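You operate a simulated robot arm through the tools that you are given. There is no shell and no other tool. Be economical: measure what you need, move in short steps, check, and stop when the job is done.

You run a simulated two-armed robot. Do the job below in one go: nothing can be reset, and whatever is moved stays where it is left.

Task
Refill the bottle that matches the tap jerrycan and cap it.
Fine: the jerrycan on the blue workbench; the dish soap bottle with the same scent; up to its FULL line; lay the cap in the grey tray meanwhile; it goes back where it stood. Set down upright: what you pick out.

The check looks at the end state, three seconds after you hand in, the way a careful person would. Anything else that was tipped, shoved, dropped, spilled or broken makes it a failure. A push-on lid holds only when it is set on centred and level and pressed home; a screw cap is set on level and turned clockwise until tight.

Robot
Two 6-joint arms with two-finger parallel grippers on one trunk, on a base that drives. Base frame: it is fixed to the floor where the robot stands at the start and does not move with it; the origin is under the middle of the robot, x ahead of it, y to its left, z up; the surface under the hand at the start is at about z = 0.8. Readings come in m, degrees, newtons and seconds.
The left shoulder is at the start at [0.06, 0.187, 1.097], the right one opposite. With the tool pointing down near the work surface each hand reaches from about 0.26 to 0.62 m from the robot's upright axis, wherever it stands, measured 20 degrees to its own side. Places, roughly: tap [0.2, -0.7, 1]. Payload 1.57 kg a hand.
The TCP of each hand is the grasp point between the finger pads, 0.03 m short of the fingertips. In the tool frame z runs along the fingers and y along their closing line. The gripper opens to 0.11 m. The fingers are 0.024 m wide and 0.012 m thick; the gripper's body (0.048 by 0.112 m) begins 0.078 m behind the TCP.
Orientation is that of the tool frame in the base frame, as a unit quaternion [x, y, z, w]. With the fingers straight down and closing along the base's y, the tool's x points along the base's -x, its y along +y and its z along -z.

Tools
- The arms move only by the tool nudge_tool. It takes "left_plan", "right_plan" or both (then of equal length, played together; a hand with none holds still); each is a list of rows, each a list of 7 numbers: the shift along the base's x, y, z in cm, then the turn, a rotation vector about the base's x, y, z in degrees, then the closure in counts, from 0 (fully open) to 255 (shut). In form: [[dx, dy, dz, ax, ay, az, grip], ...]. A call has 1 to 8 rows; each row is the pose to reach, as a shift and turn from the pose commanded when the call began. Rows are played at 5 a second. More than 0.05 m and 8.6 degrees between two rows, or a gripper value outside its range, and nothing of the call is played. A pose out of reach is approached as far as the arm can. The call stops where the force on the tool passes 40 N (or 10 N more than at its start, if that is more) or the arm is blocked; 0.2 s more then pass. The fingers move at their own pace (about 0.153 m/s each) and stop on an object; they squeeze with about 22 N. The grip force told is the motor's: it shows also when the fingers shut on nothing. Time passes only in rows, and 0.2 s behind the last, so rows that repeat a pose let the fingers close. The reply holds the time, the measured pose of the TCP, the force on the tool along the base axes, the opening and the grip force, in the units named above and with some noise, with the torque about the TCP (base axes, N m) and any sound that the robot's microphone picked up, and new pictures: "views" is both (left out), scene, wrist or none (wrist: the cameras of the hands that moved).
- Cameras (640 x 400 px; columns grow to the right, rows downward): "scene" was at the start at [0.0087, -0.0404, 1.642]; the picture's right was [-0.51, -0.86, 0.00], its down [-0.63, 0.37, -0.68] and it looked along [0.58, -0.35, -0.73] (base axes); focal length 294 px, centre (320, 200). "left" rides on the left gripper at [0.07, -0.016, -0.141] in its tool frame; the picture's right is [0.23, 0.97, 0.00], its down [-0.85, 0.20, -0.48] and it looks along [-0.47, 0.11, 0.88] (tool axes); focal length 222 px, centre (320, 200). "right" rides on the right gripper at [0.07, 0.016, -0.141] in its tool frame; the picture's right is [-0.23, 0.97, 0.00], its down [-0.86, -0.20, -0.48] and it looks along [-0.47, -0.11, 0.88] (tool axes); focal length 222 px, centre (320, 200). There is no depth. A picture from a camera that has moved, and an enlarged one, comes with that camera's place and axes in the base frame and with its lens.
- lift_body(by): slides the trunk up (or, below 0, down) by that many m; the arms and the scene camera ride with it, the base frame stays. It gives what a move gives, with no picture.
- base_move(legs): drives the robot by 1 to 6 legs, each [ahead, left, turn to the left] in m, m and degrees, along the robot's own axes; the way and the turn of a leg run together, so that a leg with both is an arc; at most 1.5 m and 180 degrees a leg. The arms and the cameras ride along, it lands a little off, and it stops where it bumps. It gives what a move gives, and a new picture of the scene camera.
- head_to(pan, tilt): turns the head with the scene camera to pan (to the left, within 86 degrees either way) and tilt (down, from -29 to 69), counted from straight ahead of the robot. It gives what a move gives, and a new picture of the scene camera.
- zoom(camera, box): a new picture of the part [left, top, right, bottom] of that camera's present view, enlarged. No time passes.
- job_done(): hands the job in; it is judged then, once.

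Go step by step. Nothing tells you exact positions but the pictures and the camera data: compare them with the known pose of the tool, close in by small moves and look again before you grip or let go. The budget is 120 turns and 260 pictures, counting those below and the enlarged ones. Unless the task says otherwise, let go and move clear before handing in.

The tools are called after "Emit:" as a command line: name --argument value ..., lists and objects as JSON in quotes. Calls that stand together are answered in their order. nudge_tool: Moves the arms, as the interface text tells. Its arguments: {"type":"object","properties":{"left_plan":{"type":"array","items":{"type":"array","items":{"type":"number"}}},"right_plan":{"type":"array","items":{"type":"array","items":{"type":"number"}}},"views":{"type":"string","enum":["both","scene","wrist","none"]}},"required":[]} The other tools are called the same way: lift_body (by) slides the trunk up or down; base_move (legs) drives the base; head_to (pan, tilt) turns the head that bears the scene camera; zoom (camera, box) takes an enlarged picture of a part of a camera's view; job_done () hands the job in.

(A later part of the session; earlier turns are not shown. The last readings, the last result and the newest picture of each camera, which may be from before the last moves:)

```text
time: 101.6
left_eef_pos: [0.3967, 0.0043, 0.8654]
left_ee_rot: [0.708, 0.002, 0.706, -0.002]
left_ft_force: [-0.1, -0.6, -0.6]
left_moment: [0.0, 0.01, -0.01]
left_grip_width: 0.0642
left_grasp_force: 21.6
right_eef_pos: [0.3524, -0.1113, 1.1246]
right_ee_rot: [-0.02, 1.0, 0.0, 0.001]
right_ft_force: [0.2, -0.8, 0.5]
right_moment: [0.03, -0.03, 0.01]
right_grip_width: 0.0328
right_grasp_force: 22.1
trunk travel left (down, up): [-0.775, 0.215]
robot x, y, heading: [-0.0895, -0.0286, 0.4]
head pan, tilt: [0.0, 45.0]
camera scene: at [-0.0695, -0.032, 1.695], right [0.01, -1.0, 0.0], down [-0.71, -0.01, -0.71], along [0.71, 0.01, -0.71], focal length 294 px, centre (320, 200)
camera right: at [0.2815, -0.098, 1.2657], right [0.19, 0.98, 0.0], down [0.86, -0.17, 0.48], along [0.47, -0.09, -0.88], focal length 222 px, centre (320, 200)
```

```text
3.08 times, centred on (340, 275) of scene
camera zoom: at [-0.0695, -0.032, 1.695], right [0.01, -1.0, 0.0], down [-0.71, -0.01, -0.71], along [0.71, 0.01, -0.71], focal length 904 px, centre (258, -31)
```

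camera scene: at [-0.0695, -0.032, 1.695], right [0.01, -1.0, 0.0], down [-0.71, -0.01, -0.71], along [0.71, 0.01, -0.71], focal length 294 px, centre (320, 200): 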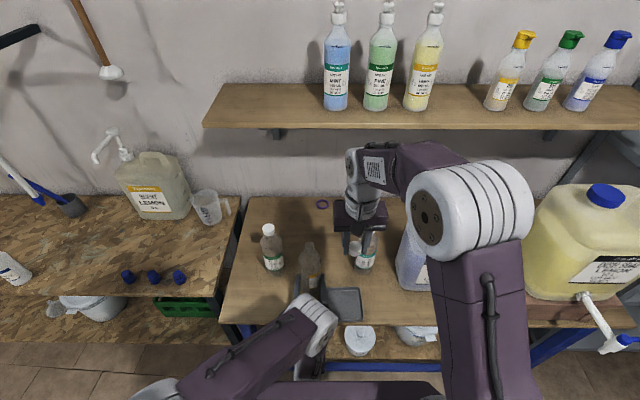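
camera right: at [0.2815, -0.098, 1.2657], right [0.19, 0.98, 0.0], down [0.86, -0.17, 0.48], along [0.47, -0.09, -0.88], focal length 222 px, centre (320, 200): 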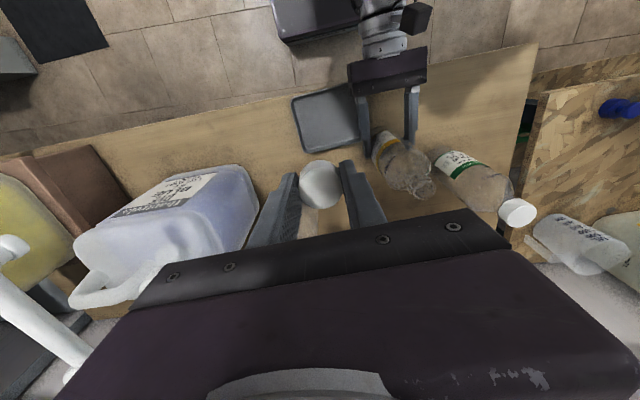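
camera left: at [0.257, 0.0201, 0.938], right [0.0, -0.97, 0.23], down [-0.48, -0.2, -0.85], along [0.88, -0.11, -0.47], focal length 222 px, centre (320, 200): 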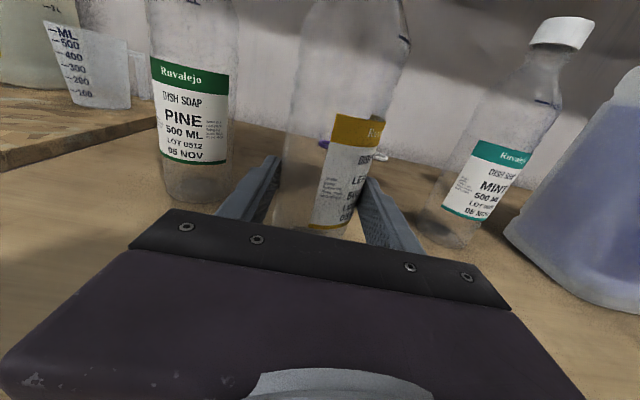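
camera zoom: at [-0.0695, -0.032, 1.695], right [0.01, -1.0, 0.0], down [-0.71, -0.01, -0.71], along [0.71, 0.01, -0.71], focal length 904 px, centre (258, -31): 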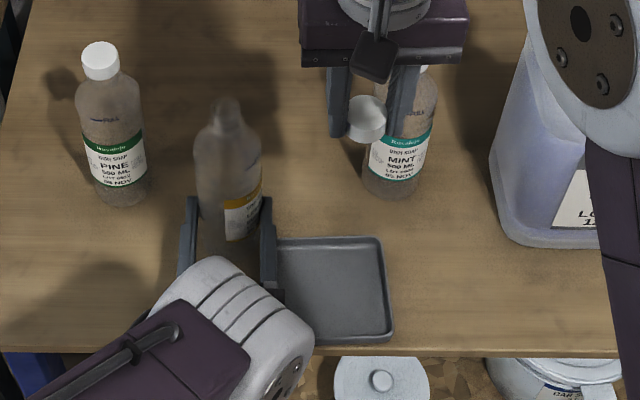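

Cap is off, tray centre ≈ [0.356, -0.098]; the hand is over it. I descend.

Emit:
nudge_tool --right_plan '[[0.2, 0, -4.5, 0, 0, 0, 255], [0.4, 0.2, -9, 0, 0, 0, 255], [0.4, 0.2, -13.5, 0, 0, 0, 255], [0.4, 0.2, -18, 0, 0, 0, 255], [0.4, 0.2, -22, 0, 0, 0, 255], [0.4, 0.2, -25.5, 0, 0, 0, 255]]'

Emit:
zoom --camera "right" --box '[220, 80, 420, 240]'

```text
time: 103.0
left_eef_pos: [0.3958, 0.004, 0.8642]
left_ee_rot: [0.709, 0.002, 0.705, 0.0]
left_ft_force: [1.0, 0.3, 0.9]
left_moment: [0.0, -0.05, -0.02]
left_grip_width: 0.064
left_grasp_force: 22.2
right_eef_pos: [0.3574, -0.1078, 0.8703]
right_ee_rot: [-0.02, 1.0, -0.001, 0.0]
right_ft_force: [0.4, -0.2, -0.7]
right_moment: [-0.01, 0.0, 0.03]
right_grip_width: 0.033
right_grasp_force: 22.2
trunk travel left (down, up): [-0.775, 0.215]
robot x, y, heading: [-0.0877, -0.0322, 0.6]
head pan, tilt: [0.0, 45.0]
camera scene: at [-0.0677, -0.0307, 1.6951], right [0.01, -1.0, 0.0], down [-0.71, -0.01, -0.71], along [0.71, 0.01, -0.71], focal length 294 px, centre (320, 200)
camera right: at [0.2871, -0.0949, 1.0127], right [0.19, 0.98, 0.0], down [0.86, -0.17, 0.48], along [0.47, -0.09, -0.88], focal length 222 px, centre (320, 200)
```

scene: 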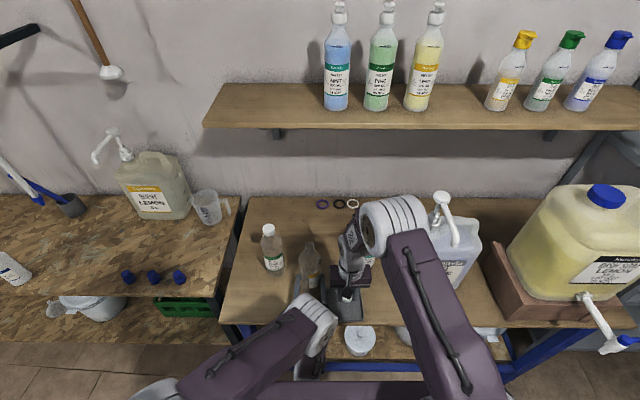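
right: 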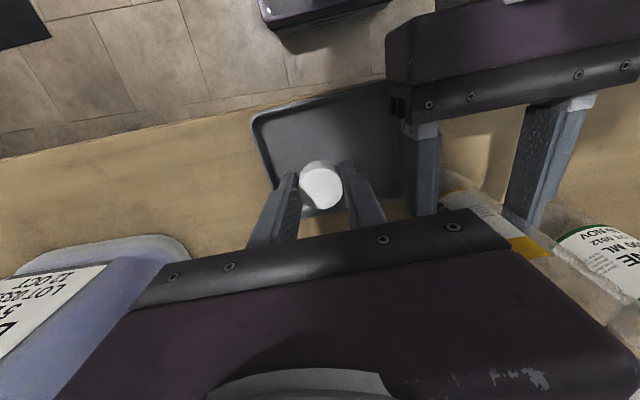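

```text
2.50 times, centred on (320, 160) of right
camera zoom: at [0.2871, -0.0949, 1.0127], right [0.19, 0.98, 0.0], down [0.86, -0.17, 0.48], along [0.47, -0.09, -0.88], focal length 555 px, centre (320, 300)
```

zoom: 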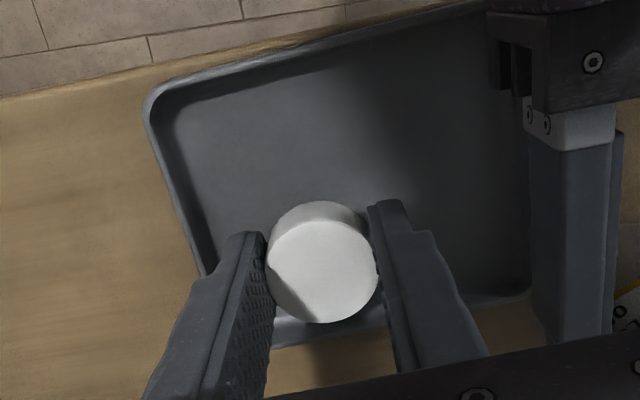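

The cap is centred over the tray in base coordinates. I lower to just above the floor and release gently.

Emit:
nudge_tool --right_plan '[[0, 0, -1.5, 0, 0, 0, 255], [0, 0, -2.2, 0, 0, 0, 255], [0, 0, -2.6, 0, 0, 0, 255], [0, 0, -2.9, 0, 0, 0, 255]]' --views "wrist"

```text
time: 104.0
left_eef_pos: [0.3974, 0.0045, 0.8635]
left_ee_rot: [0.709, 0.002, 0.706, 0.0]
left_ft_force: [0.9, -0.9, -0.1]
left_moment: [0.01, -0.06, -0.03]
left_grip_width: 0.0641
left_grasp_force: 21.6
right_eef_pos: [0.3569, -0.1093, 0.8391]
right_ee_rot: [-0.02, 1.0, 0.0, 0.0]
right_ft_force: [0.9, 0.6, -0.4]
right_moment: [0.0, 0.03, 0.0]
right_grip_width: 0.0327
right_grasp_force: 22.4
trunk travel left (down, up): [-0.775, 0.215]
robot x, y, heading: [-0.0913, -0.0296, 0.5]
head pan, tilt: [0.0, 45.0]
camera right: at [0.2867, -0.0956, 0.9828], right [0.19, 0.98, 0.0], down [0.86, -0.17, 0.48], along [0.47, -0.09, -0.88], focal length 222 px, centre (320, 200)
```

right: 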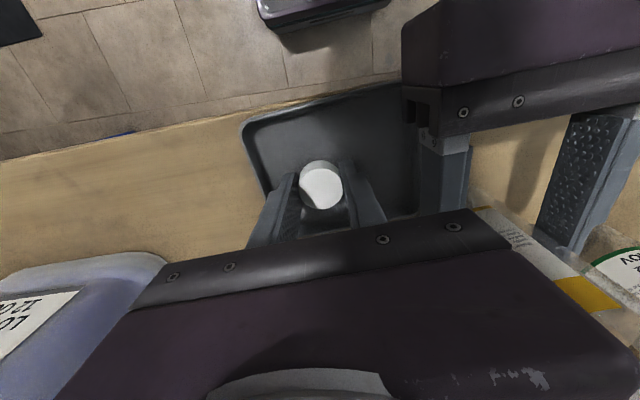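

Emit:
nudge_tool --right_plan '[[0, 0, -0.25, 0, 0, 0, 255], [0, 0, -0.5, 0, 0, 0, 255], [0, 0, -0.75, 0, 0, 0, 255]]' --views "none"

```text
time: 104.8
left_eef_pos: [0.3951, 0.0047, 0.8652]
left_ee_rot: [0.708, 0.001, 0.706, 0.0]
left_ft_force: [-0.2, -0.1, -0.1]
left_moment: [-0.02, -0.01, 0.01]
left_grip_width: 0.0638
left_grasp_force: 21.6
right_eef_pos: [0.3573, -0.1099, 0.8344]
right_ee_rot: [-0.021, 1.0, 0.0, 0.002]
right_ft_force: [-0.4, 0.4, 8.3]
right_moment: [0.06, 0.08, -0.02]
right_grip_width: 0.033
right_grasp_force: 21.8
trunk travel left (down, up): [-0.775, 0.215]
robot x, y, heading: [-0.0922, -0.0298, 0.8]
head pan, tilt: [0.0, 45.0]
```

Contact; I release and raise the hand.

Emit:
nudge_tool --right_plan '[[0, 0, 0.1, 0, 0, 0, 150], [0, 0, 0.1, 0, 0, 0, 90], [0, 0, 0.1, 0, 0, 0, 90], [0, 0, 3, 0, 0, 0, 90], [0, 0, 7, 0, 0, 0, 90], [0, 0, 11, 0, 0, 0, 60], [0, -1, 15.5, 0, 0, 0, 0], [0, -2, 20, 0, 0, 0, 0]]' --views "wrist"

Emit:
zoom --camera "right" --box '[240, 60, 440, 220]'

```text
time: 106.6
left_eef_pos: [0.3956, 0.0041, 0.8639]
left_ee_rot: [0.708, 0.001, 0.706, 0.0]
left_ft_force: [0.0, 0.9, -0.9]
left_moment: [0.0, 0.01, -0.01]
left_grip_width: 0.0642
left_grasp_force: 22.1
right_eef_pos: [0.3573, -0.1305, 1.0328]
right_ee_rot: [-0.021, 1.0, -0.001, 0.0]
right_ft_force: [0.1, -0.9, -0.3]
right_moment: [0.02, -0.01, 0.01]
right_grip_width: 0.1101
right_grasp_force: 0.1
trunk travel left (down, up): [-0.775, 0.215]
robot x, y, heading: [-0.0899, -0.0306, 0.4]
head pan, tilt: [0.0, 45.0]
camera right: at [0.2861, -0.1162, 1.1749], right [0.19, 0.98, 0.0], down [0.86, -0.17, 0.48], along [0.47, -0.09, -0.88], focal length 222 px, centre (320, 200)
```

right: 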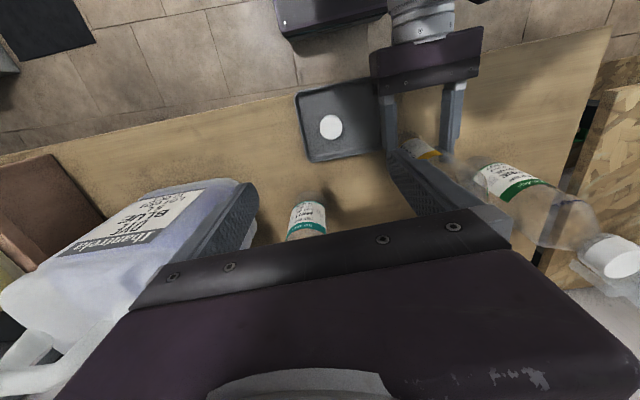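

```text
2.50 times, centred on (340, 140) of right
camera zoom: at [0.2861, -0.1162, 1.1749], right [0.19, 0.98, 0.0], down [0.86, -0.17, 0.48], along [0.47, -0.09, -0.88], focal length 555 px, centre (270, 350)
```

zoom: 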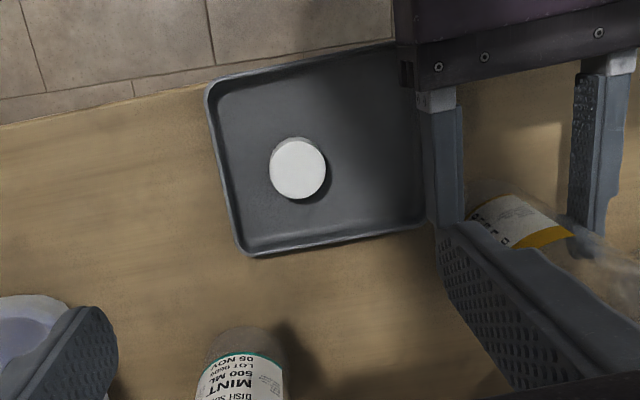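

The cap lies in the tray. Now I lift the bottle straight up, tuck both hands, and drive back then right to the tap.

Emit:
nudge_tool --left_plan '[[0, 0, 3, 0, 0, 0, 255], [0, 0, 6, 0, 0, 0, 255], [0, 0, 9, 0, 0, 0, 255], [0, 0, 10, 0, 0, 0, 255]]' --right_plan '[[-1, -2, 3, 0, 0, 0, 0], [-2, -4, 6, 0, 0, 0, 0], [-3, -6, 10, 0, 0, 0, 0], [-4, -8, 14, 0, 0, 0, 0]]' --views "scene"

Emit:
base_move --legs '[[-0.32, 0, 0]]'

Emit:
head_to --pan -50 --tilt 35

```text
time: 107.6
left_eef_pos: [0.3963, 0.0043, 0.9634]
left_ee_rot: [0.708, 0.002, 0.706, 0.0]
left_ft_force: [-0.7, 0.9, -0.2]
left_moment: [-0.03, 0.0, -0.02]
left_grip_width: 0.0638
left_grasp_force: 22.1
right_eef_pos: [0.3152, -0.2094, 1.1699]
right_ee_rot: [-0.02, 1.0, 0.0, 0.0]
right_ft_force: [-0.4, 0.3, 1.0]
right_moment: [0.02, -0.05, -0.01]
right_grip_width: 0.1097
right_grasp_force: 0.0
trunk travel left (down, up): [-0.775, 0.215]
robot x, y, heading: [-0.0904, -0.0276, 0.6]
head pan, tilt: [0.0, 45.0]
camera scene: at [-0.0701, -0.0315, 1.695], right [0.01, -1.0, 0.0], down [-0.71, -0.01, -0.71], along [0.71, 0.01, -0.71], focal length 294 px, centre (320, 200)
```

scene: 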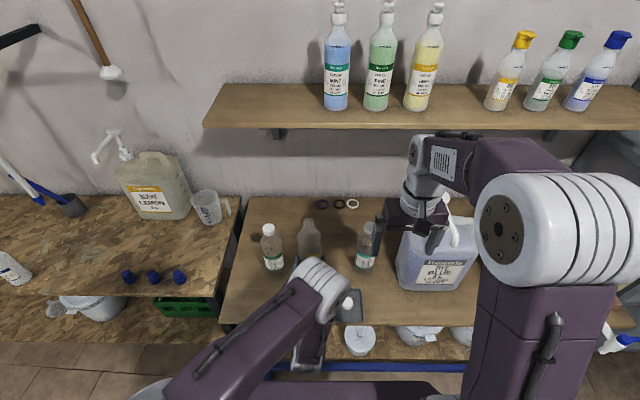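

```text
time: 109.7
left_eef_pos: [0.08, -0.0019, 0.9625]
left_ee_rot: [0.708, -0.001, 0.706, 0.003]
left_ft_force: [1.0, 0.9, -0.5]
left_moment: [-0.01, 0.02, 0.0]
left_grip_width: 0.0639
left_grasp_force: 22.2
right_eef_pos: [-0.0011, -0.2129, 1.1702]
right_ee_rot: [-0.016, 1.0, 0.0, -0.001]
right_ft_force: [0.4, 0.3, 1.3]
right_moment: [0.0, 0.0, 0.03]
right_grip_width: 0.1103
right_grasp_force: 0.0
trunk travel left (down, up): [-0.775, 0.215]
robot x, y, heading: [-0.4096, -0.0317, -0.1]
head pan, tilt: [0.0, 45.0]
camera scene: at [-0.3852, -0.0331, 1.695], right [0.0, -1.0, 0.0], down [-0.71, 0.0, -0.71], along [0.71, 0.0, -0.71], focal length 294 px, centre (320, 200)
```

scene: 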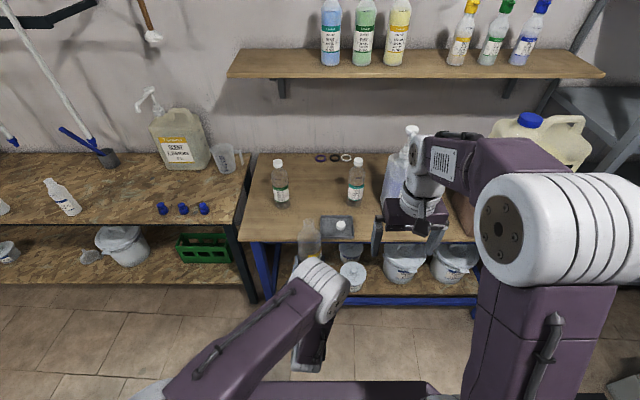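

```text
time: 110.9
left_eef_pos: [0.079, -0.003, 0.9628]
left_ee_rot: [0.709, -0.002, 0.705, 0.004]
left_ft_force: [1.1, 0.1, 0.0]
left_moment: [0.04, -0.01, -0.04]
left_grip_width: 0.0641
left_grasp_force: 22.2
right_eef_pos: [-0.003, -0.2137, 1.1708]
right_ee_rot: [-0.016, 1.0, 0.0, 0.0]
right_ft_force: [-0.2, 0.0, -0.8]
right_moment: [0.03, 0.03, -0.03]
right_grip_width: 0.1102
right_grasp_force: 0.1
trunk travel left (down, up): [-0.775, 0.215]
robot x, y, heading: [-0.4073, -0.0361, 0.0]
head pan, tilt: [-50.0, 35.0]
camera scene: at [-0.4111, -0.1006, 1.7099], right [-0.76, -0.65, 0.0], down [-0.37, 0.44, -0.82], along [0.53, -0.63, -0.57], focal length 294 px, centre (320, 200)
```

scene: 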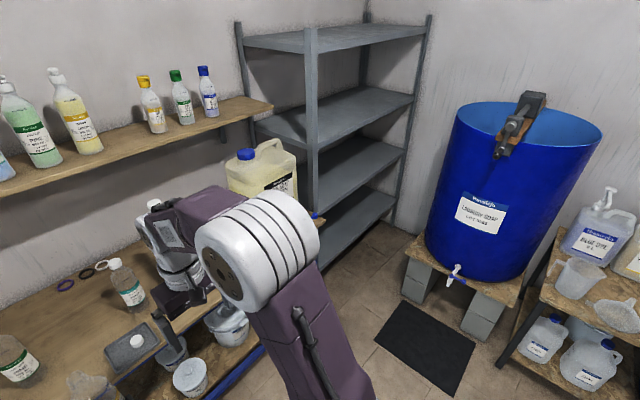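

Clear of the table. I drive right 0.62 m.

Emit:
base_move --legs '[[0, -0.62, 0]]'

Emit:
head_to --pan -15 --tilt 48

```text
time: 114.3
left_eef_pos: [0.0786, -0.6067, 0.9633]
left_ee_rot: [0.709, -0.003, 0.705, 0.006]
left_ft_force: [0.5, -0.4, -0.1]
left_moment: [-0.02, 0.02, 0.01]
left_grip_width: 0.0637
left_grasp_force: 21.9
right_eef_pos: [-0.0044, -0.8171, 1.17]
right_ee_rot: [-0.012, 1.0, -0.001, 0.0]
right_ft_force: [-0.1, 0.0, -0.1]
right_moment: [0.01, 0.0, 0.02]
right_grip_width: 0.1099
right_grasp_force: 0.1
trunk travel left (down, up): [-0.775, 0.215]
robot x, y, heading: [-0.4066, -0.6328, -0.2]
head pan, tilt: [-50.0, 35.0]
camera scene: at [-0.4121, -0.7003, 1.7099], right [-0.77, -0.64, 0.0], down [-0.37, 0.44, -0.82], along [0.52, -0.63, -0.57], focal length 294 px, centre (320, 200)
```

scene: 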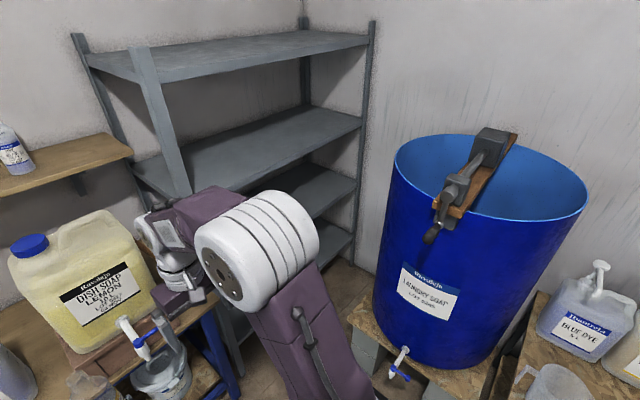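

```text
time: 115.3
left_eef_pos: [0.0778, -0.6074, 0.9628]
left_ee_rot: [0.709, -0.004, 0.705, 0.006]
left_ft_force: [-1.0, 1.0, 0.1]
left_moment: [-0.01, 0.02, -0.01]
left_grip_width: 0.0637
left_grasp_force: 22.3
right_eef_pos: [-0.0041, -0.8167, 1.1704]
right_ee_rot: [-0.012, 1.0, -0.001, 0.001]
right_ft_force: [-0.4, 0.1, 0.2]
right_moment: [0.01, 0.0, -0.04]
right_grip_width: 0.1101
right_grasp_force: 0.1
trunk travel left (down, up): [-0.775, 0.215]
robot x, y, heading: [-0.4094, -0.633, -0.4]
head pan, tilt: [-15.0, 48.0]
camera scene: at [-0.3925, -0.6539, 1.6909], right [-0.26, -0.96, 0.0], down [-0.72, 0.2, -0.67], along [0.65, -0.18, -0.74], focal length 294 px, centre (320, 200)
```

scene: 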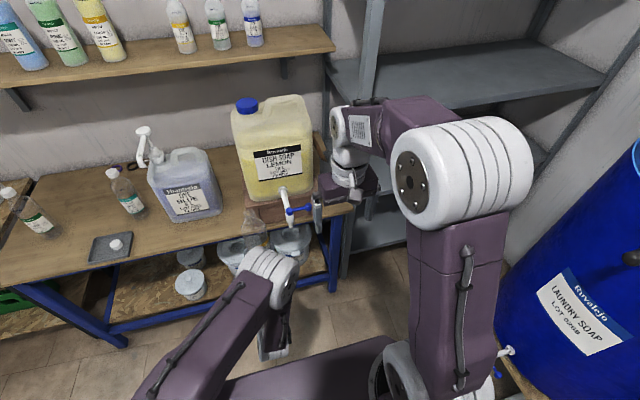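

Emit:
zoom --camera "scene" --box '[220, 160, 360, 260]'

Emit:
zoom --camera "left" --box '[0, 0, 640, 400]'

Emit:
zoom --camera "right" --box '[0, 0, 640, 400]'

```text
4.00 times, centred on (290, 210) of scene
camera zoom: at [-0.3925, -0.6539, 1.6909], right [-0.26, -0.96, 0.0], down [-0.72, 0.2, -0.67], along [0.65, -0.18, -0.74], focal length 1175 px, centre (440, 160)
```

zoom: 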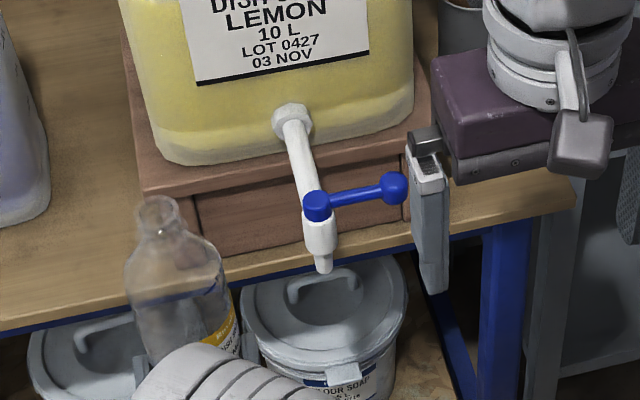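

```text
1.00 times, centred on (320, 200) of left (not enlarged: the box is as wide or as high as the picture)
camera zoom: at [-0.0611, -0.5878, 1.0323], right [-0.01, -0.97, 0.23], down [-0.48, -0.2, -0.85], along [0.87, -0.12, -0.47], focal length 222 px, centre (320, 200)
```

zoom: 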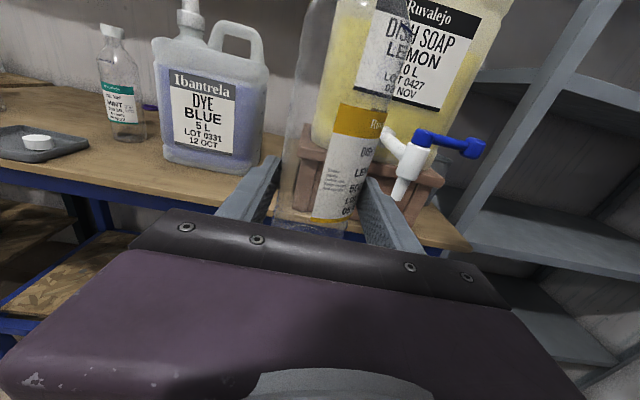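

```text
1.00 times, centred on (320, 200) of right (not enlarged: the box is as wide or as high as the picture)
camera zoom: at [-0.0744, -0.8028, 1.3124], right [0.2, 0.98, 0.0], down [0.86, -0.18, 0.48], along [0.47, -0.1, -0.88], focal length 222 px, centre (320, 200)
```

zoom: 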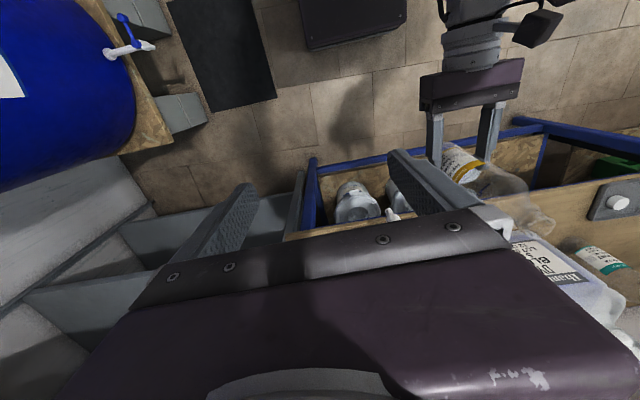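

Tap triangulated: spout tip [0.186, -0.716, 0.928], lever hub [0.193, -0.718, 1.00], lever knob [0.189, -0.779, 1.005] (lever horizontal, pointing -y). I lower the bottle below spout level first, then close in.

Emit:
lift_body --by -0.1

Emit:
nudge_tool --left_plan '[[0, 0, -3, 0, 0, 0, 255], [0, 0, -6, 0, 0, 0, 255], [0, 0, -9, 0, 0, 0, 255], [0, 0, -10.5, 0, 0, 0, 255]]' --right_plan '[[0, -1, 3, 0, 0, 0, 0], [0, -2, 6, 0, 0, 0, 0], [0, -3, 9, 0, 0, 0, 0], [0, -4, 10, 0, 0, 0, 0]]' --views "none"

Emit:
base_move --legs '[[0.06, -0.07, 0]]'

```text
time: 116.6
left_eef_pos: [0.0789, -0.6071, 0.8631]
left_ee_rot: [0.708, -0.004, 0.706, 0.005]
left_ft_force: [0.1, -0.3, -0.8]
left_moment: [0.0, 0.0, 0.0]
left_grip_width: 0.0637
left_grasp_force: 22.0
right_eef_pos: [-0.0044, -0.8181, 1.0713]
right_ee_rot: [-0.013, 1.0, 0.001, 0.0]
right_ft_force: [0.1, 0.1, 0.4]
right_moment: [0.03, -0.01, -0.02]
right_grip_width: 0.1101
right_grasp_force: 0.0
trunk travel left (down, up): [-0.675, 0.315]
robot x, y, heading: [-0.41, -0.6319, -0.2]
head pan, tilt: [-15.0, 48.0]
```

```text
time: 117.6
left_eef_pos: [0.0785, -0.6049, 0.7588]
left_ee_rot: [0.708, -0.004, 0.706, 0.005]
left_ft_force: [0.5, -0.5, -0.2]
left_moment: [-0.02, 0.0, 0.0]
left_grip_width: 0.0641
left_grasp_force: 22.0
right_eef_pos: [-0.0042, -0.8575, 1.1711]
right_ee_rot: [-0.011, 1.0, 0.0, -0.001]
right_ft_force: [-0.5, -0.9, -0.1]
right_moment: [0.03, 0.0, -0.03]
right_grip_width: 0.1099
right_grasp_force: 0.1
trunk travel left (down, up): [-0.675, 0.315]
robot x, y, heading: [-0.4034, -0.6338, -0.3]
head pan, tilt: [-15.0, 48.0]
```

```text
time: 118.8
left_eef_pos: [0.1388, -0.6797, 0.7596]
left_ee_rot: [0.709, -0.004, 0.705, 0.006]
left_ft_force: [0.4, -0.3, 0.6]
left_moment: [-0.01, 0.0, -0.01]
left_grip_width: 0.0639
left_grasp_force: 21.9
right_eef_pos: [0.0576, -0.9296, 1.1715]
right_ee_rot: [-0.011, 1.0, 0.0, 0.0]
right_ft_force: [0.1, -0.3, -0.2]
right_moment: [0.02, 0.01, 0.02]
right_grip_width: 0.11
right_grasp_force: 0.0
trunk travel left (down, up): [-0.675, 0.315]
robot x, y, heading: [-0.3474, -0.7053, -0.2]
head pan, tilt: [-15.0, 48.0]
camera scene: at [-0.3316, -0.7262, 1.5909], right [-0.26, -0.96, 0.0], down [-0.72, 0.2, -0.67], along [0.65, -0.18, -0.74], focal length 294 px, centre (320, 200)
```

scene: 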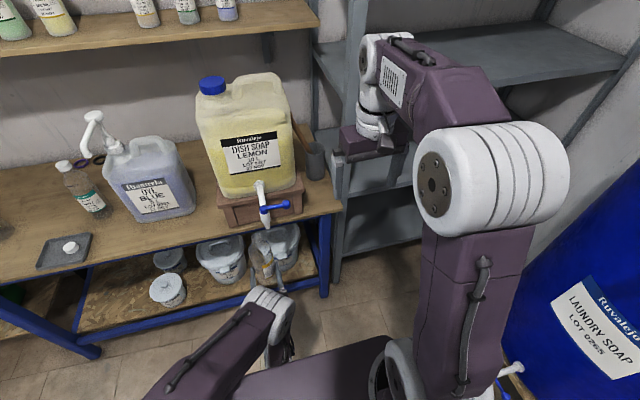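

Emit:
nudge_tool --left_plan '[[0.7, -1.5, 0, 0, 0, 0, 255], [1.4, -3, 0, 0, 0, 0, 255], [2.1, -3.8, 0, 0, 0, 0, 255], [2.1, -3.8, 0, 0, 0, 0, 255]]' --views "wrist"

Emit:
zoom --camera "scene" --box '[220, 160, 320, 300]'

Emit:
zoom --camera "right" --box '[0, 0, 640, 400]'

```text
time: 119.8
left_eef_pos: [0.1602, -0.717, 0.76]
left_ee_rot: [0.708, -0.005, 0.706, 0.006]
left_ft_force: [0.0, 0.3, -0.3]
left_moment: [0.03, 0.0, 0.01]
left_grip_width: 0.0641
left_grasp_force: 22.3
right_eef_pos: [0.0575, -0.93, 1.1714]
right_ee_rot: [-0.011, 1.0, -0.001, 0.0]
right_ft_force: [0.0, -0.2, -0.7]
right_moment: [0.0, 0.01, 0.02]
right_grip_width: 0.1096
right_grasp_force: 0.1
trunk travel left (down, up): [-0.675, 0.315]
robot x, y, heading: [-0.3458, -0.7046, -0.3]
head pan, tilt: [-15.0, 48.0]
camera left: at [0.0201, -0.6983, 0.829], right [-0.01, -0.97, 0.23], down [-0.48, -0.19, -0.85], along [0.87, -0.12, -0.47], focal length 222 px, centre (320, 200)
```

left: 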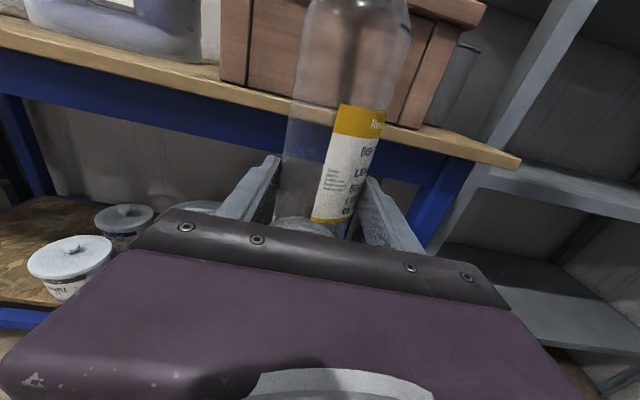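

```text
2.86 times, centred on (270, 230) of scene
camera zoom: at [-0.332, -0.7257, 1.5909], right [-0.26, -0.96, 0.0], down [-0.72, 0.2, -0.67], along [0.65, -0.18, -0.74], focal length 840 px, centre (463, 114)
```

zoom: 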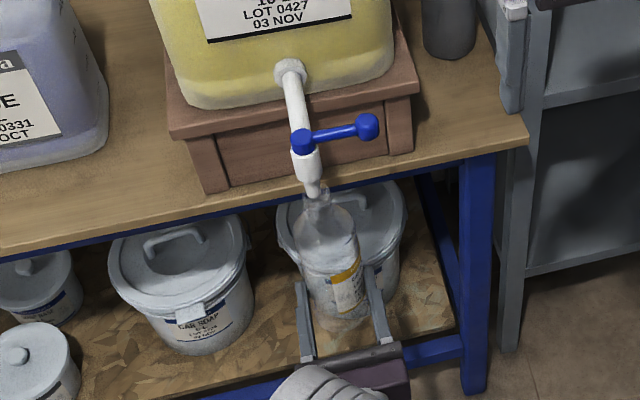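

```text
1.00 times, centred on (320, 200) of right (not enlarged: the box is as wide or as high as the picture)
camera zoom: at [-0.0135, -0.9146, 1.3138], right [0.2, 0.98, 0.0], down [0.86, -0.18, 0.48], along [0.47, -0.1, -0.88], focal length 222 px, centre (320, 200)
```

zoom: 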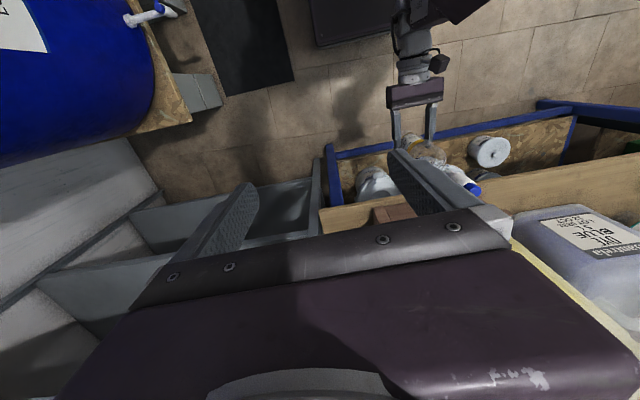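

Emit:
zoom --camera "scene" --box '[250, 205, 290, 245]'

Emit:
zoom --camera "left" --box '[260, 0, 440, 120]'

```text
10.00 times, centred on (270, 225) of scene
camera zoom: at [-0.332, -0.7257, 1.5909], right [-0.26, -0.96, 0.0], down [-0.72, 0.2, -0.67], along [0.65, -0.18, -0.74], focal length 2938 px, centre (820, -50)
```

zoom: 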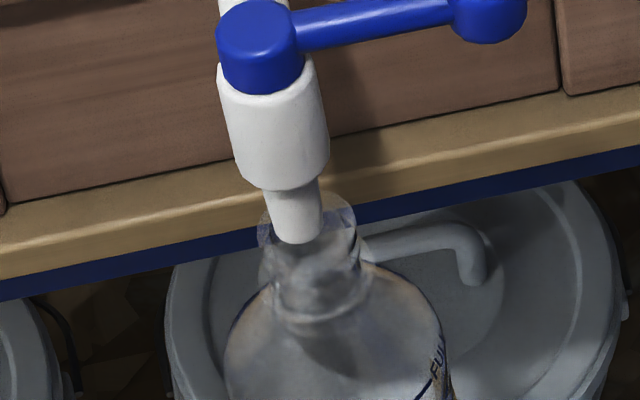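

```text
3.33 times, centred on (350, 60) of left
camera zoom: at [0.0201, -0.6983, 0.829], right [-0.01, -0.97, 0.23], down [-0.48, -0.19, -0.85], along [0.87, -0.12, -0.47], focal length 740 px, centre (220, 667)
```

zoom: 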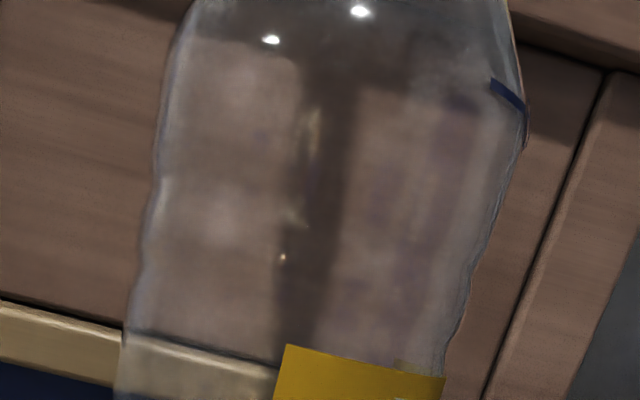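

FULL line is visible on the right side. Spout and mouth look aligned within millimetres; I bring the right hand nearer (closed) for a second view.

Emit:
nudge_tool --right_plan '[[1, 1, -2, 0, 0, 0, 255], [2, 2, -5, 0, 0, 0, 255], [3, 2, -8, 0, 0, 0, 255], [3, 2, -10, 0, 0, 0, 255]]' --views "wrist"

Emit:
zoom --camera "right" --box '[380, 80, 540, 220]'

```text
time: 120.8
left_eef_pos: [0.16, -0.7175, 0.7604]
left_ee_rot: [0.709, -0.004, 0.706, 0.006]
left_ft_force: [0.3, 0.2, -0.3]
left_moment: [-0.02, 0.01, -0.02]
left_grip_width: 0.0636
left_grasp_force: 22.1
right_eef_pos: [0.0879, -0.9085, 1.0725]
right_ee_rot: [-0.011, 1.0, -0.001, 0.0]
right_ft_force: [-0.6, -0.7, 0.6]
right_moment: [0.02, -0.02, -0.05]
right_grip_width: 0.0
right_grasp_force: 21.1
trunk travel left (down, up): [-0.675, 0.315]
robot x, y, heading: [-0.3515, -0.7056, -0.1]
head pan, tilt: [-15.0, 48.0]
camera right: at [0.0167, -0.8942, 1.2156], right [0.2, 0.98, 0.0], down [0.86, -0.18, 0.48], along [0.47, -0.1, -0.88], focal length 222 px, centre (320, 200)
```

right: 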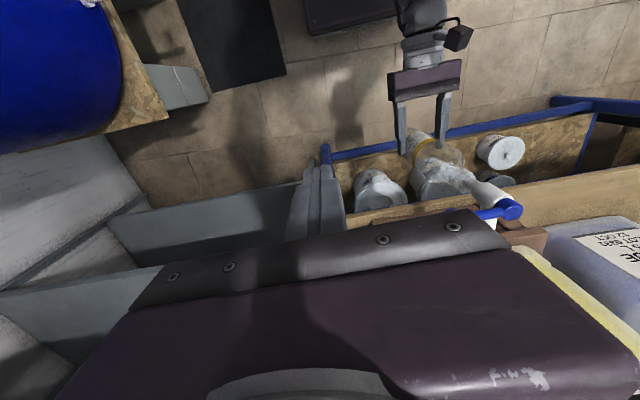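

```text
2.86 times, centred on (460, 150) of right
camera zoom: at [0.0167, -0.8942, 1.2156], right [0.2, 0.98, 0.0], down [0.86, -0.18, 0.48], along [0.47, -0.1, -0.88], focal length 635 px, centre (-80, 343)
```

zoom: 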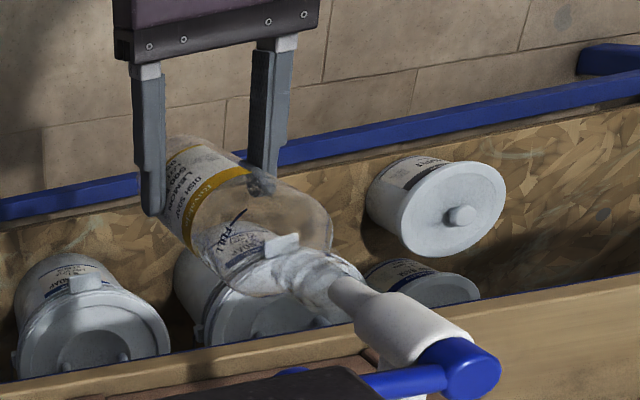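

The spout tip is practically at the mouth plane. I lower the bottle 3 mm and shift 3 mm, then turn the right hand 90° and bring it over the lever knob.

Emit:
nudge_tool --left_plan '[[0, 0, -0.3, 0, 0, 0, 255], [0, 0.3, -0.3, 0, 0, 0, 255], [0, 0.3, -0.3, 0, 0, 0, 255], [0, 0.3, -0.3, 0, 0, 0, 255], [0, 0.3, -0.3, 0, 0, 0, 255], [0, 0.3, -0.3, 0, 0, 0, 255], [0, 0.3, -0.3, 0, 0, 0, 255], [0, 0.3, -0.3, 0, 0, 0, 255]]' --right_plan '[[0, 0, 2, 0, 0, 8, 150], [0, 0, 4, 0, 0, 16, 150], [0, 0, 6, 0, 0, 24, 150], [1, 1, 7, 0, 0, 32, 150], [2, 2, 7, 0, 0, 40, 150], [3, 3, 7, 0, 0, 48, 150], [4, 4, 7, 0, 0, 56, 150], [5, 5, 7, 0, 0, 64, 150]]' --views "none"

Emit:
nudge_tool --right_plan '[[1.5, 2, 0, 0, 0, 8, 150], [3, 4, 0, 0, 0, 16, 150], [4.5, 6, 0, 0, 0, 24, 150], [5.1, 8, -2, 0, 0, 25, 150], [5.1, 8, -4, 0, 0, 25, 150]]'

Emit:
zoom --camera "right" --box '[220, 60, 420, 240]'

```text
time: 122.6
left_eef_pos: [0.1601, -0.7141, 0.7563]
left_ee_rot: [0.709, -0.004, 0.706, 0.005]
left_ft_force: [0.2, -0.3, -0.5]
left_moment: [0.03, 0.03, -0.05]
left_grip_width: 0.0639
left_grasp_force: 21.9
right_eef_pos: [0.1371, -0.8588, 1.1419]
right_ee_rot: [-0.541, 0.841, 0.0, 0.0]
right_ft_force: [-0.1, 1.2, -0.2]
right_moment: [-0.01, -0.01, -0.01]
right_grip_width: 0.0453
right_grasp_force: 0.0
trunk travel left (down, up): [-0.675, 0.315]
robot x, y, heading: [-0.3487, -0.7064, -0.4]
head pan, tilt: [-15.0, 48.0]
```

```text
time: 123.8
left_eef_pos: [0.1589, -0.7128, 0.7559]
left_ee_rot: [0.709, -0.004, 0.706, 0.005]
left_ft_force: [0.1, 0.4, 0.7]
left_moment: [-0.02, -0.01, -0.02]
left_grip_width: 0.064
left_grasp_force: 22.4
right_eef_pos: [0.1867, -0.7791, 1.1039]
right_ee_rot: [0.71, -0.704, 0.001, 0.0]
right_ft_force: [0.5, 0.6, 0.3]
right_moment: [0.0, 0.01, -0.01]
right_grip_width: 0.0453
right_grasp_force: 0.0
trunk travel left (down, up): [-0.675, 0.315]
robot x, y, heading: [-0.3484, -0.7016, -0.5]
head pan, tilt: [-15.0, 48.0]
camera scene: at [-0.3322, -0.7266, 1.5909], right [-0.26, -0.96, 0.0], down [-0.72, 0.2, -0.67], along [0.65, -0.18, -0.74], focal length 294 px, centre (320, 200)
camera right: at [0.1708, -0.8495, 1.2447], right [-0.98, 0.22, 0.0], down [0.19, 0.86, 0.48], along [0.11, 0.47, -0.88], focal length 222 px, centre (320, 200)
```

scene: 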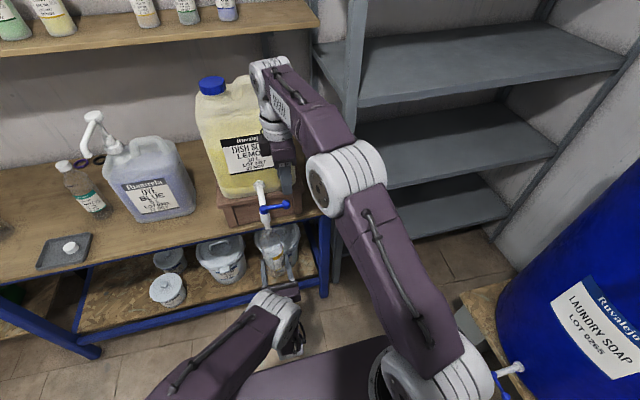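
right: 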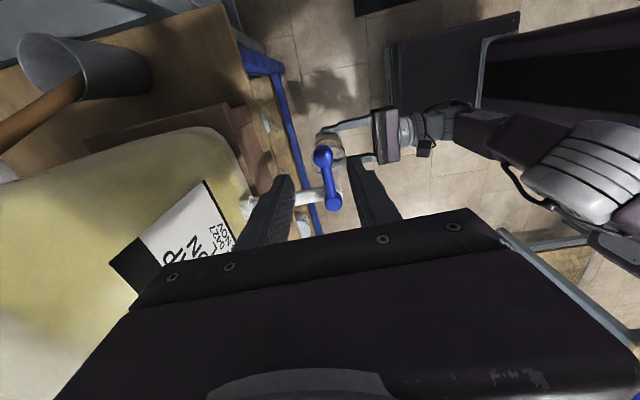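

```text
2.22 times, centred on (320, 150) of right
camera zoom: at [0.1708, -0.8495, 1.2447], right [-0.98, 0.22, 0.0], down [0.19, 0.86, 0.48], along [0.11, 0.47, -0.88], focal length 494 px, centre (320, 311)
```

zoom: 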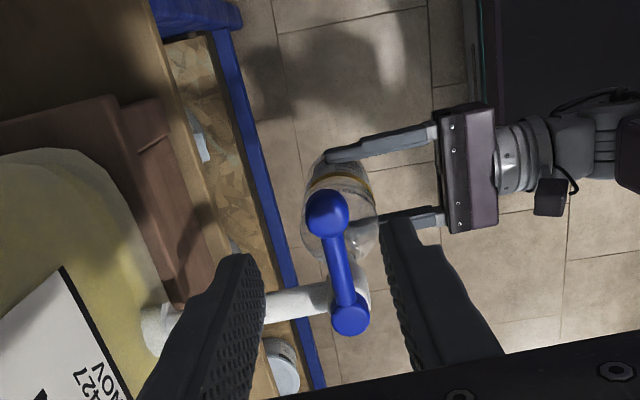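

The fingers straddle the lever end nicely. I descend to knob level.

Emit:
nudge_tool --right_plan '[[0, 0, -3, 0, 0, 0, 150], [0, 0.2, -6, 0, 0, 0, 150], [0, 0.2, -9.2, 0, 0, 0, 150], [0, 0.2, -9.2, 0, 0, 0, 150]]' --views "none"

Emit:
zoom --camera "right" --box '[220, 60, 420, 240]'

Emit:
zoom --camera "scene" --box '[220, 160, 320, 270]'

```text
time: 124.8
left_eef_pos: [0.1587, -0.7151, 0.7565]
left_ee_rot: [0.708, -0.005, 0.706, 0.006]
left_ft_force: [0.6, 0.4, -0.1]
left_moment: [0.02, 0.0, -0.04]
left_grip_width: 0.0639
left_grasp_force: 22.1
right_eef_pos: [0.1885, -0.7774, 1.009]
right_ee_rot: [0.709, -0.705, 0.0, -0.001]
right_ft_force: [-1.3, -0.4, -0.1]
right_moment: [-0.02, 0.0, -0.01]
right_grip_width: 0.0455
right_grasp_force: 0.0
trunk travel left (down, up): [-0.675, 0.315]
robot x, y, heading: [-0.3485, -0.709, -0.3]
head pan, tilt: [-15.0, 48.0]
```

```text
2.22 times, centred on (320, 150) of right
camera zoom: at [0.1733, -0.8469, 1.152], right [-0.98, 0.22, 0.0], down [0.19, 0.86, 0.48], along [0.11, 0.47, -0.88], focal length 494 px, centre (320, 311)
```

zoom: 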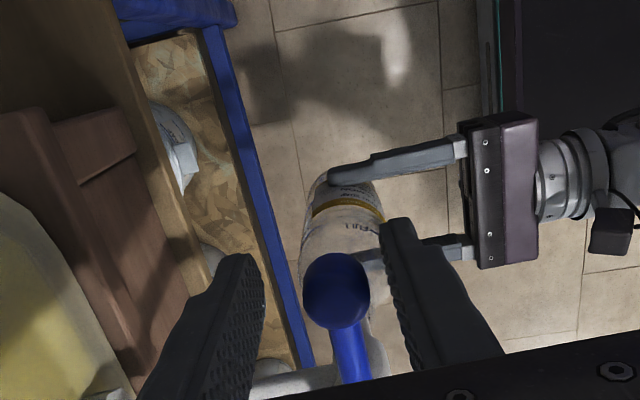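

```text
3.64 times, centred on (270, 215) of scene
camera zoom: at [-0.3321, -0.726, 1.5909], right [-0.26, -0.96, 0.0], down [-0.72, 0.2, -0.67], along [0.65, -0.18, -0.74], focal length 1068 px, centre (502, 146)
```

zoom: 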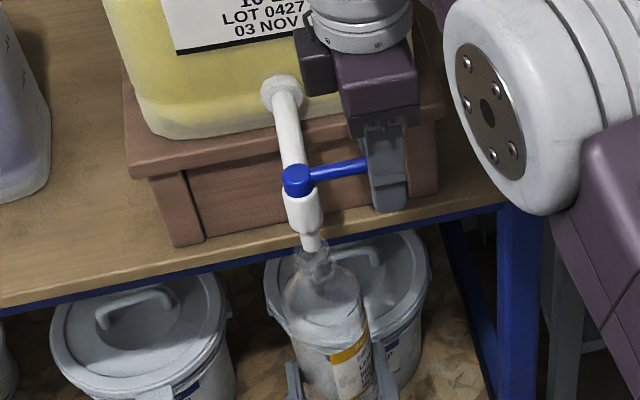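

I grip the knob.

Emit:
nudge_tool --right_plan '[[0, 0, 0, 0, 0, 0, 200], [0, 0, 0, 0, 0, 0, 255], [0, 0, 0, 0, 0, 0, 255]]' --views "none"

Emit:
nudge_tool --right_plan '[[-0.45, 0.0, 0, 0, 0, -4.2, 255], [-0.9, 0.07, 0, 0, 0, -8.5, 255], [-1.35, 0.15, 0, 0, 0, -12.8, 255]]' --views "none"

Emit:
zoom --camera "scene" --box '[220, 160, 320, 270]'

```text
time: 125.6
left_eef_pos: [0.1578, -0.7141, 0.7574]
left_ee_rot: [0.708, -0.005, 0.707, 0.006]
left_ft_force: [0.4, 0.5, -0.7]
left_moment: [0.02, 0.01, 0.01]
left_grip_width: 0.0637
left_grasp_force: 21.7
right_eef_pos: [0.1854, -0.7775, 1.01]
right_ee_rot: [0.709, -0.705, 0.0, 0.001]
right_ft_force: [-22.2, -3.3, -0.3]
right_moment: [0.07, -0.02, 0.15]
right_grip_width: 0.0209
right_grasp_force: 22.0
trunk travel left (down, up): [-0.675, 0.315]
robot x, y, heading: [-0.3468, -0.7058, -0.1]
head pan, tilt: [-15.0, 48.0]
```

```text
time: 126.4
left_eef_pos: [0.1608, -0.7149, 0.7566]
left_ee_rot: [0.709, -0.005, 0.705, 0.005]
left_ft_force: [0.3, 0.1, -0.6]
left_moment: [-0.02, -0.02, 0.02]
left_grip_width: 0.0638
left_grasp_force: 21.6
right_eef_pos: [0.1768, -0.7772, 1.0106]
right_ee_rot: [-0.625, 0.78, -0.001, 0.003]
right_ft_force: [1.9, -6.7, -0.4]
right_moment: [-0.06, -0.05, -0.21]
right_grip_width: 0.0208
right_grasp_force: 22.1
trunk travel left (down, up): [-0.675, 0.315]
robot x, y, heading: [-0.3482, -0.7066, -0.5]
head pan, tilt: [-15.0, 48.0]
```

```text
3.64 times, centred on (270, 215) of scene
camera zoom: at [-0.3307, -0.7278, 1.591], right [-0.26, -0.96, 0.0], down [-0.72, 0.2, -0.67], along [0.64, -0.18, -0.74], focal length 1068 px, centre (502, 146)
```

zoom: 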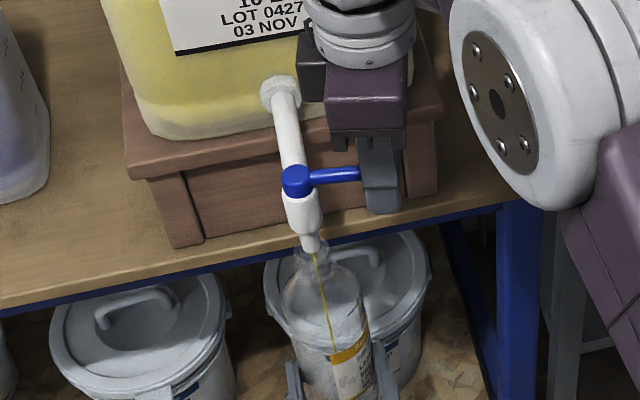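

It flows into the bottle: right direction. I open further to ~35°.

Emit:
nudge_tool --right_plan '[[-0.6, 0.17, 0, 0, 0, -6, 255], [-1.2, 0.4, 0, 0, 0, -12, 255], [-1.8, 0.68, 0, 0, 0, -18, 255], [-2.35, 1.0, 0, 0, 0, -24, 255]]' --views "none"

Emit:
zoom --camera "scene" --box '[220, 170, 320, 280]'

Emit:
zoom --camera "left" --box '[230, 0, 450, 240]'

```text
time: 127.4
left_eef_pos: [0.1601, -0.7151, 0.757]
left_ee_rot: [0.708, -0.004, 0.706, 0.005]
left_ft_force: [0.2, -0.4, -0.7]
left_moment: [0.05, 0.01, 0.01]
left_grip_width: 0.0639
left_grasp_force: 22.2
right_eef_pos: [0.1494, -0.7665, 1.0104]
right_ee_rot: [-0.449, 0.893, 0.0, 0.001]
right_ft_force: [-1.5, -4.3, 5.2]
right_moment: [-0.03, -0.01, -0.06]
right_grip_width: 0.0207
right_grasp_force: 21.5
trunk travel left (down, up): [-0.675, 0.315]
robot x, y, heading: [-0.3475, -0.7072, -0.6]
head pan, tilt: [-15.0, 48.0]
```

```text
3.64 times, centred on (270, 225) of scene
camera zoom: at [-0.3331, -0.7272, 1.5909], right [-0.26, -0.96, 0.0], down [-0.72, 0.2, -0.67], along [0.65, -0.18, -0.74], focal length 1068 px, centre (502, 109)
```

zoom: 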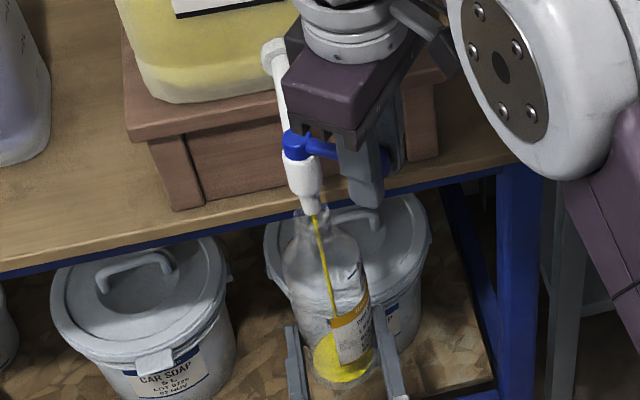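

```text
1.67 times, centred on (340, 120) of left
camera zoom: at [0.0193, -0.6956, 0.8258], right [-0.01, -0.97, 0.23], down [-0.48, -0.19, -0.85], along [0.88, -0.12, -0.47], focal length 370 px, centre (287, 333)
```

zoom: 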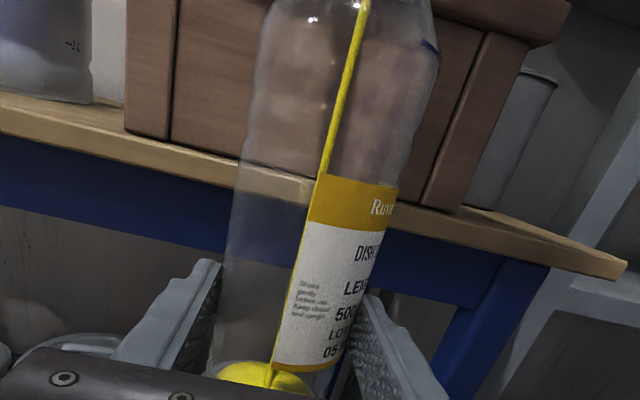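

Filling well, level visible from both cameras. I hold and watch.

Emit:
nudge_tool --right_plan '[[0, 0, 0, 0, 0, 0, 255], [0, 0, 0, 0, 0, 0, 255], [0, 0, 0, 0, 0, 0, 255], [0, 0, 0, 0, 0, 0, 255], [0, 0, 0, 0, 0, 0, 255]]' --views "none"

Emit:
zoom --camera "left" --box '[230, 0, 450, 240]'

```text
time: 128.6
left_eef_pos: [0.1595, -0.7145, 0.7576]
left_ee_rot: [0.708, -0.003, 0.706, 0.004]
left_ft_force: [-0.9, 0.3, -0.3]
left_moment: [0.01, 0.01, 0.01]
left_grip_width: 0.064
left_grasp_force: 22.1
right_eef_pos: [0.1501, -0.7668, 1.0105]
right_ee_rot: [-0.45, 0.893, 0.0, 0.002]
right_ft_force: [-3.7, -3.3, 4.6]
right_moment: [0.01, 0.0, 0.04]
right_grip_width: 0.0208
right_grasp_force: 22.1
trunk travel left (down, up): [-0.675, 0.315]
robot x, y, heading: [-0.347, -0.7048, -0.2]
head pan, tilt: [-15.0, 48.0]
```

```text
1.67 times, centred on (340, 120) of left
camera zoom: at [0.0193, -0.6954, 0.8259], right [-0.01, -0.97, 0.23], down [-0.48, -0.19, -0.85], along [0.88, -0.12, -0.47], focal length 370 px, centre (287, 333)
```

zoom: 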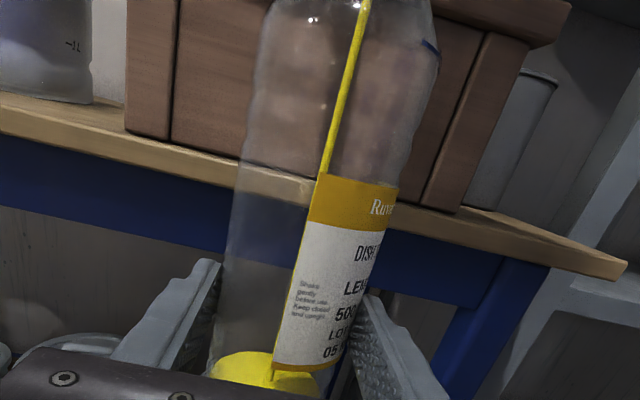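

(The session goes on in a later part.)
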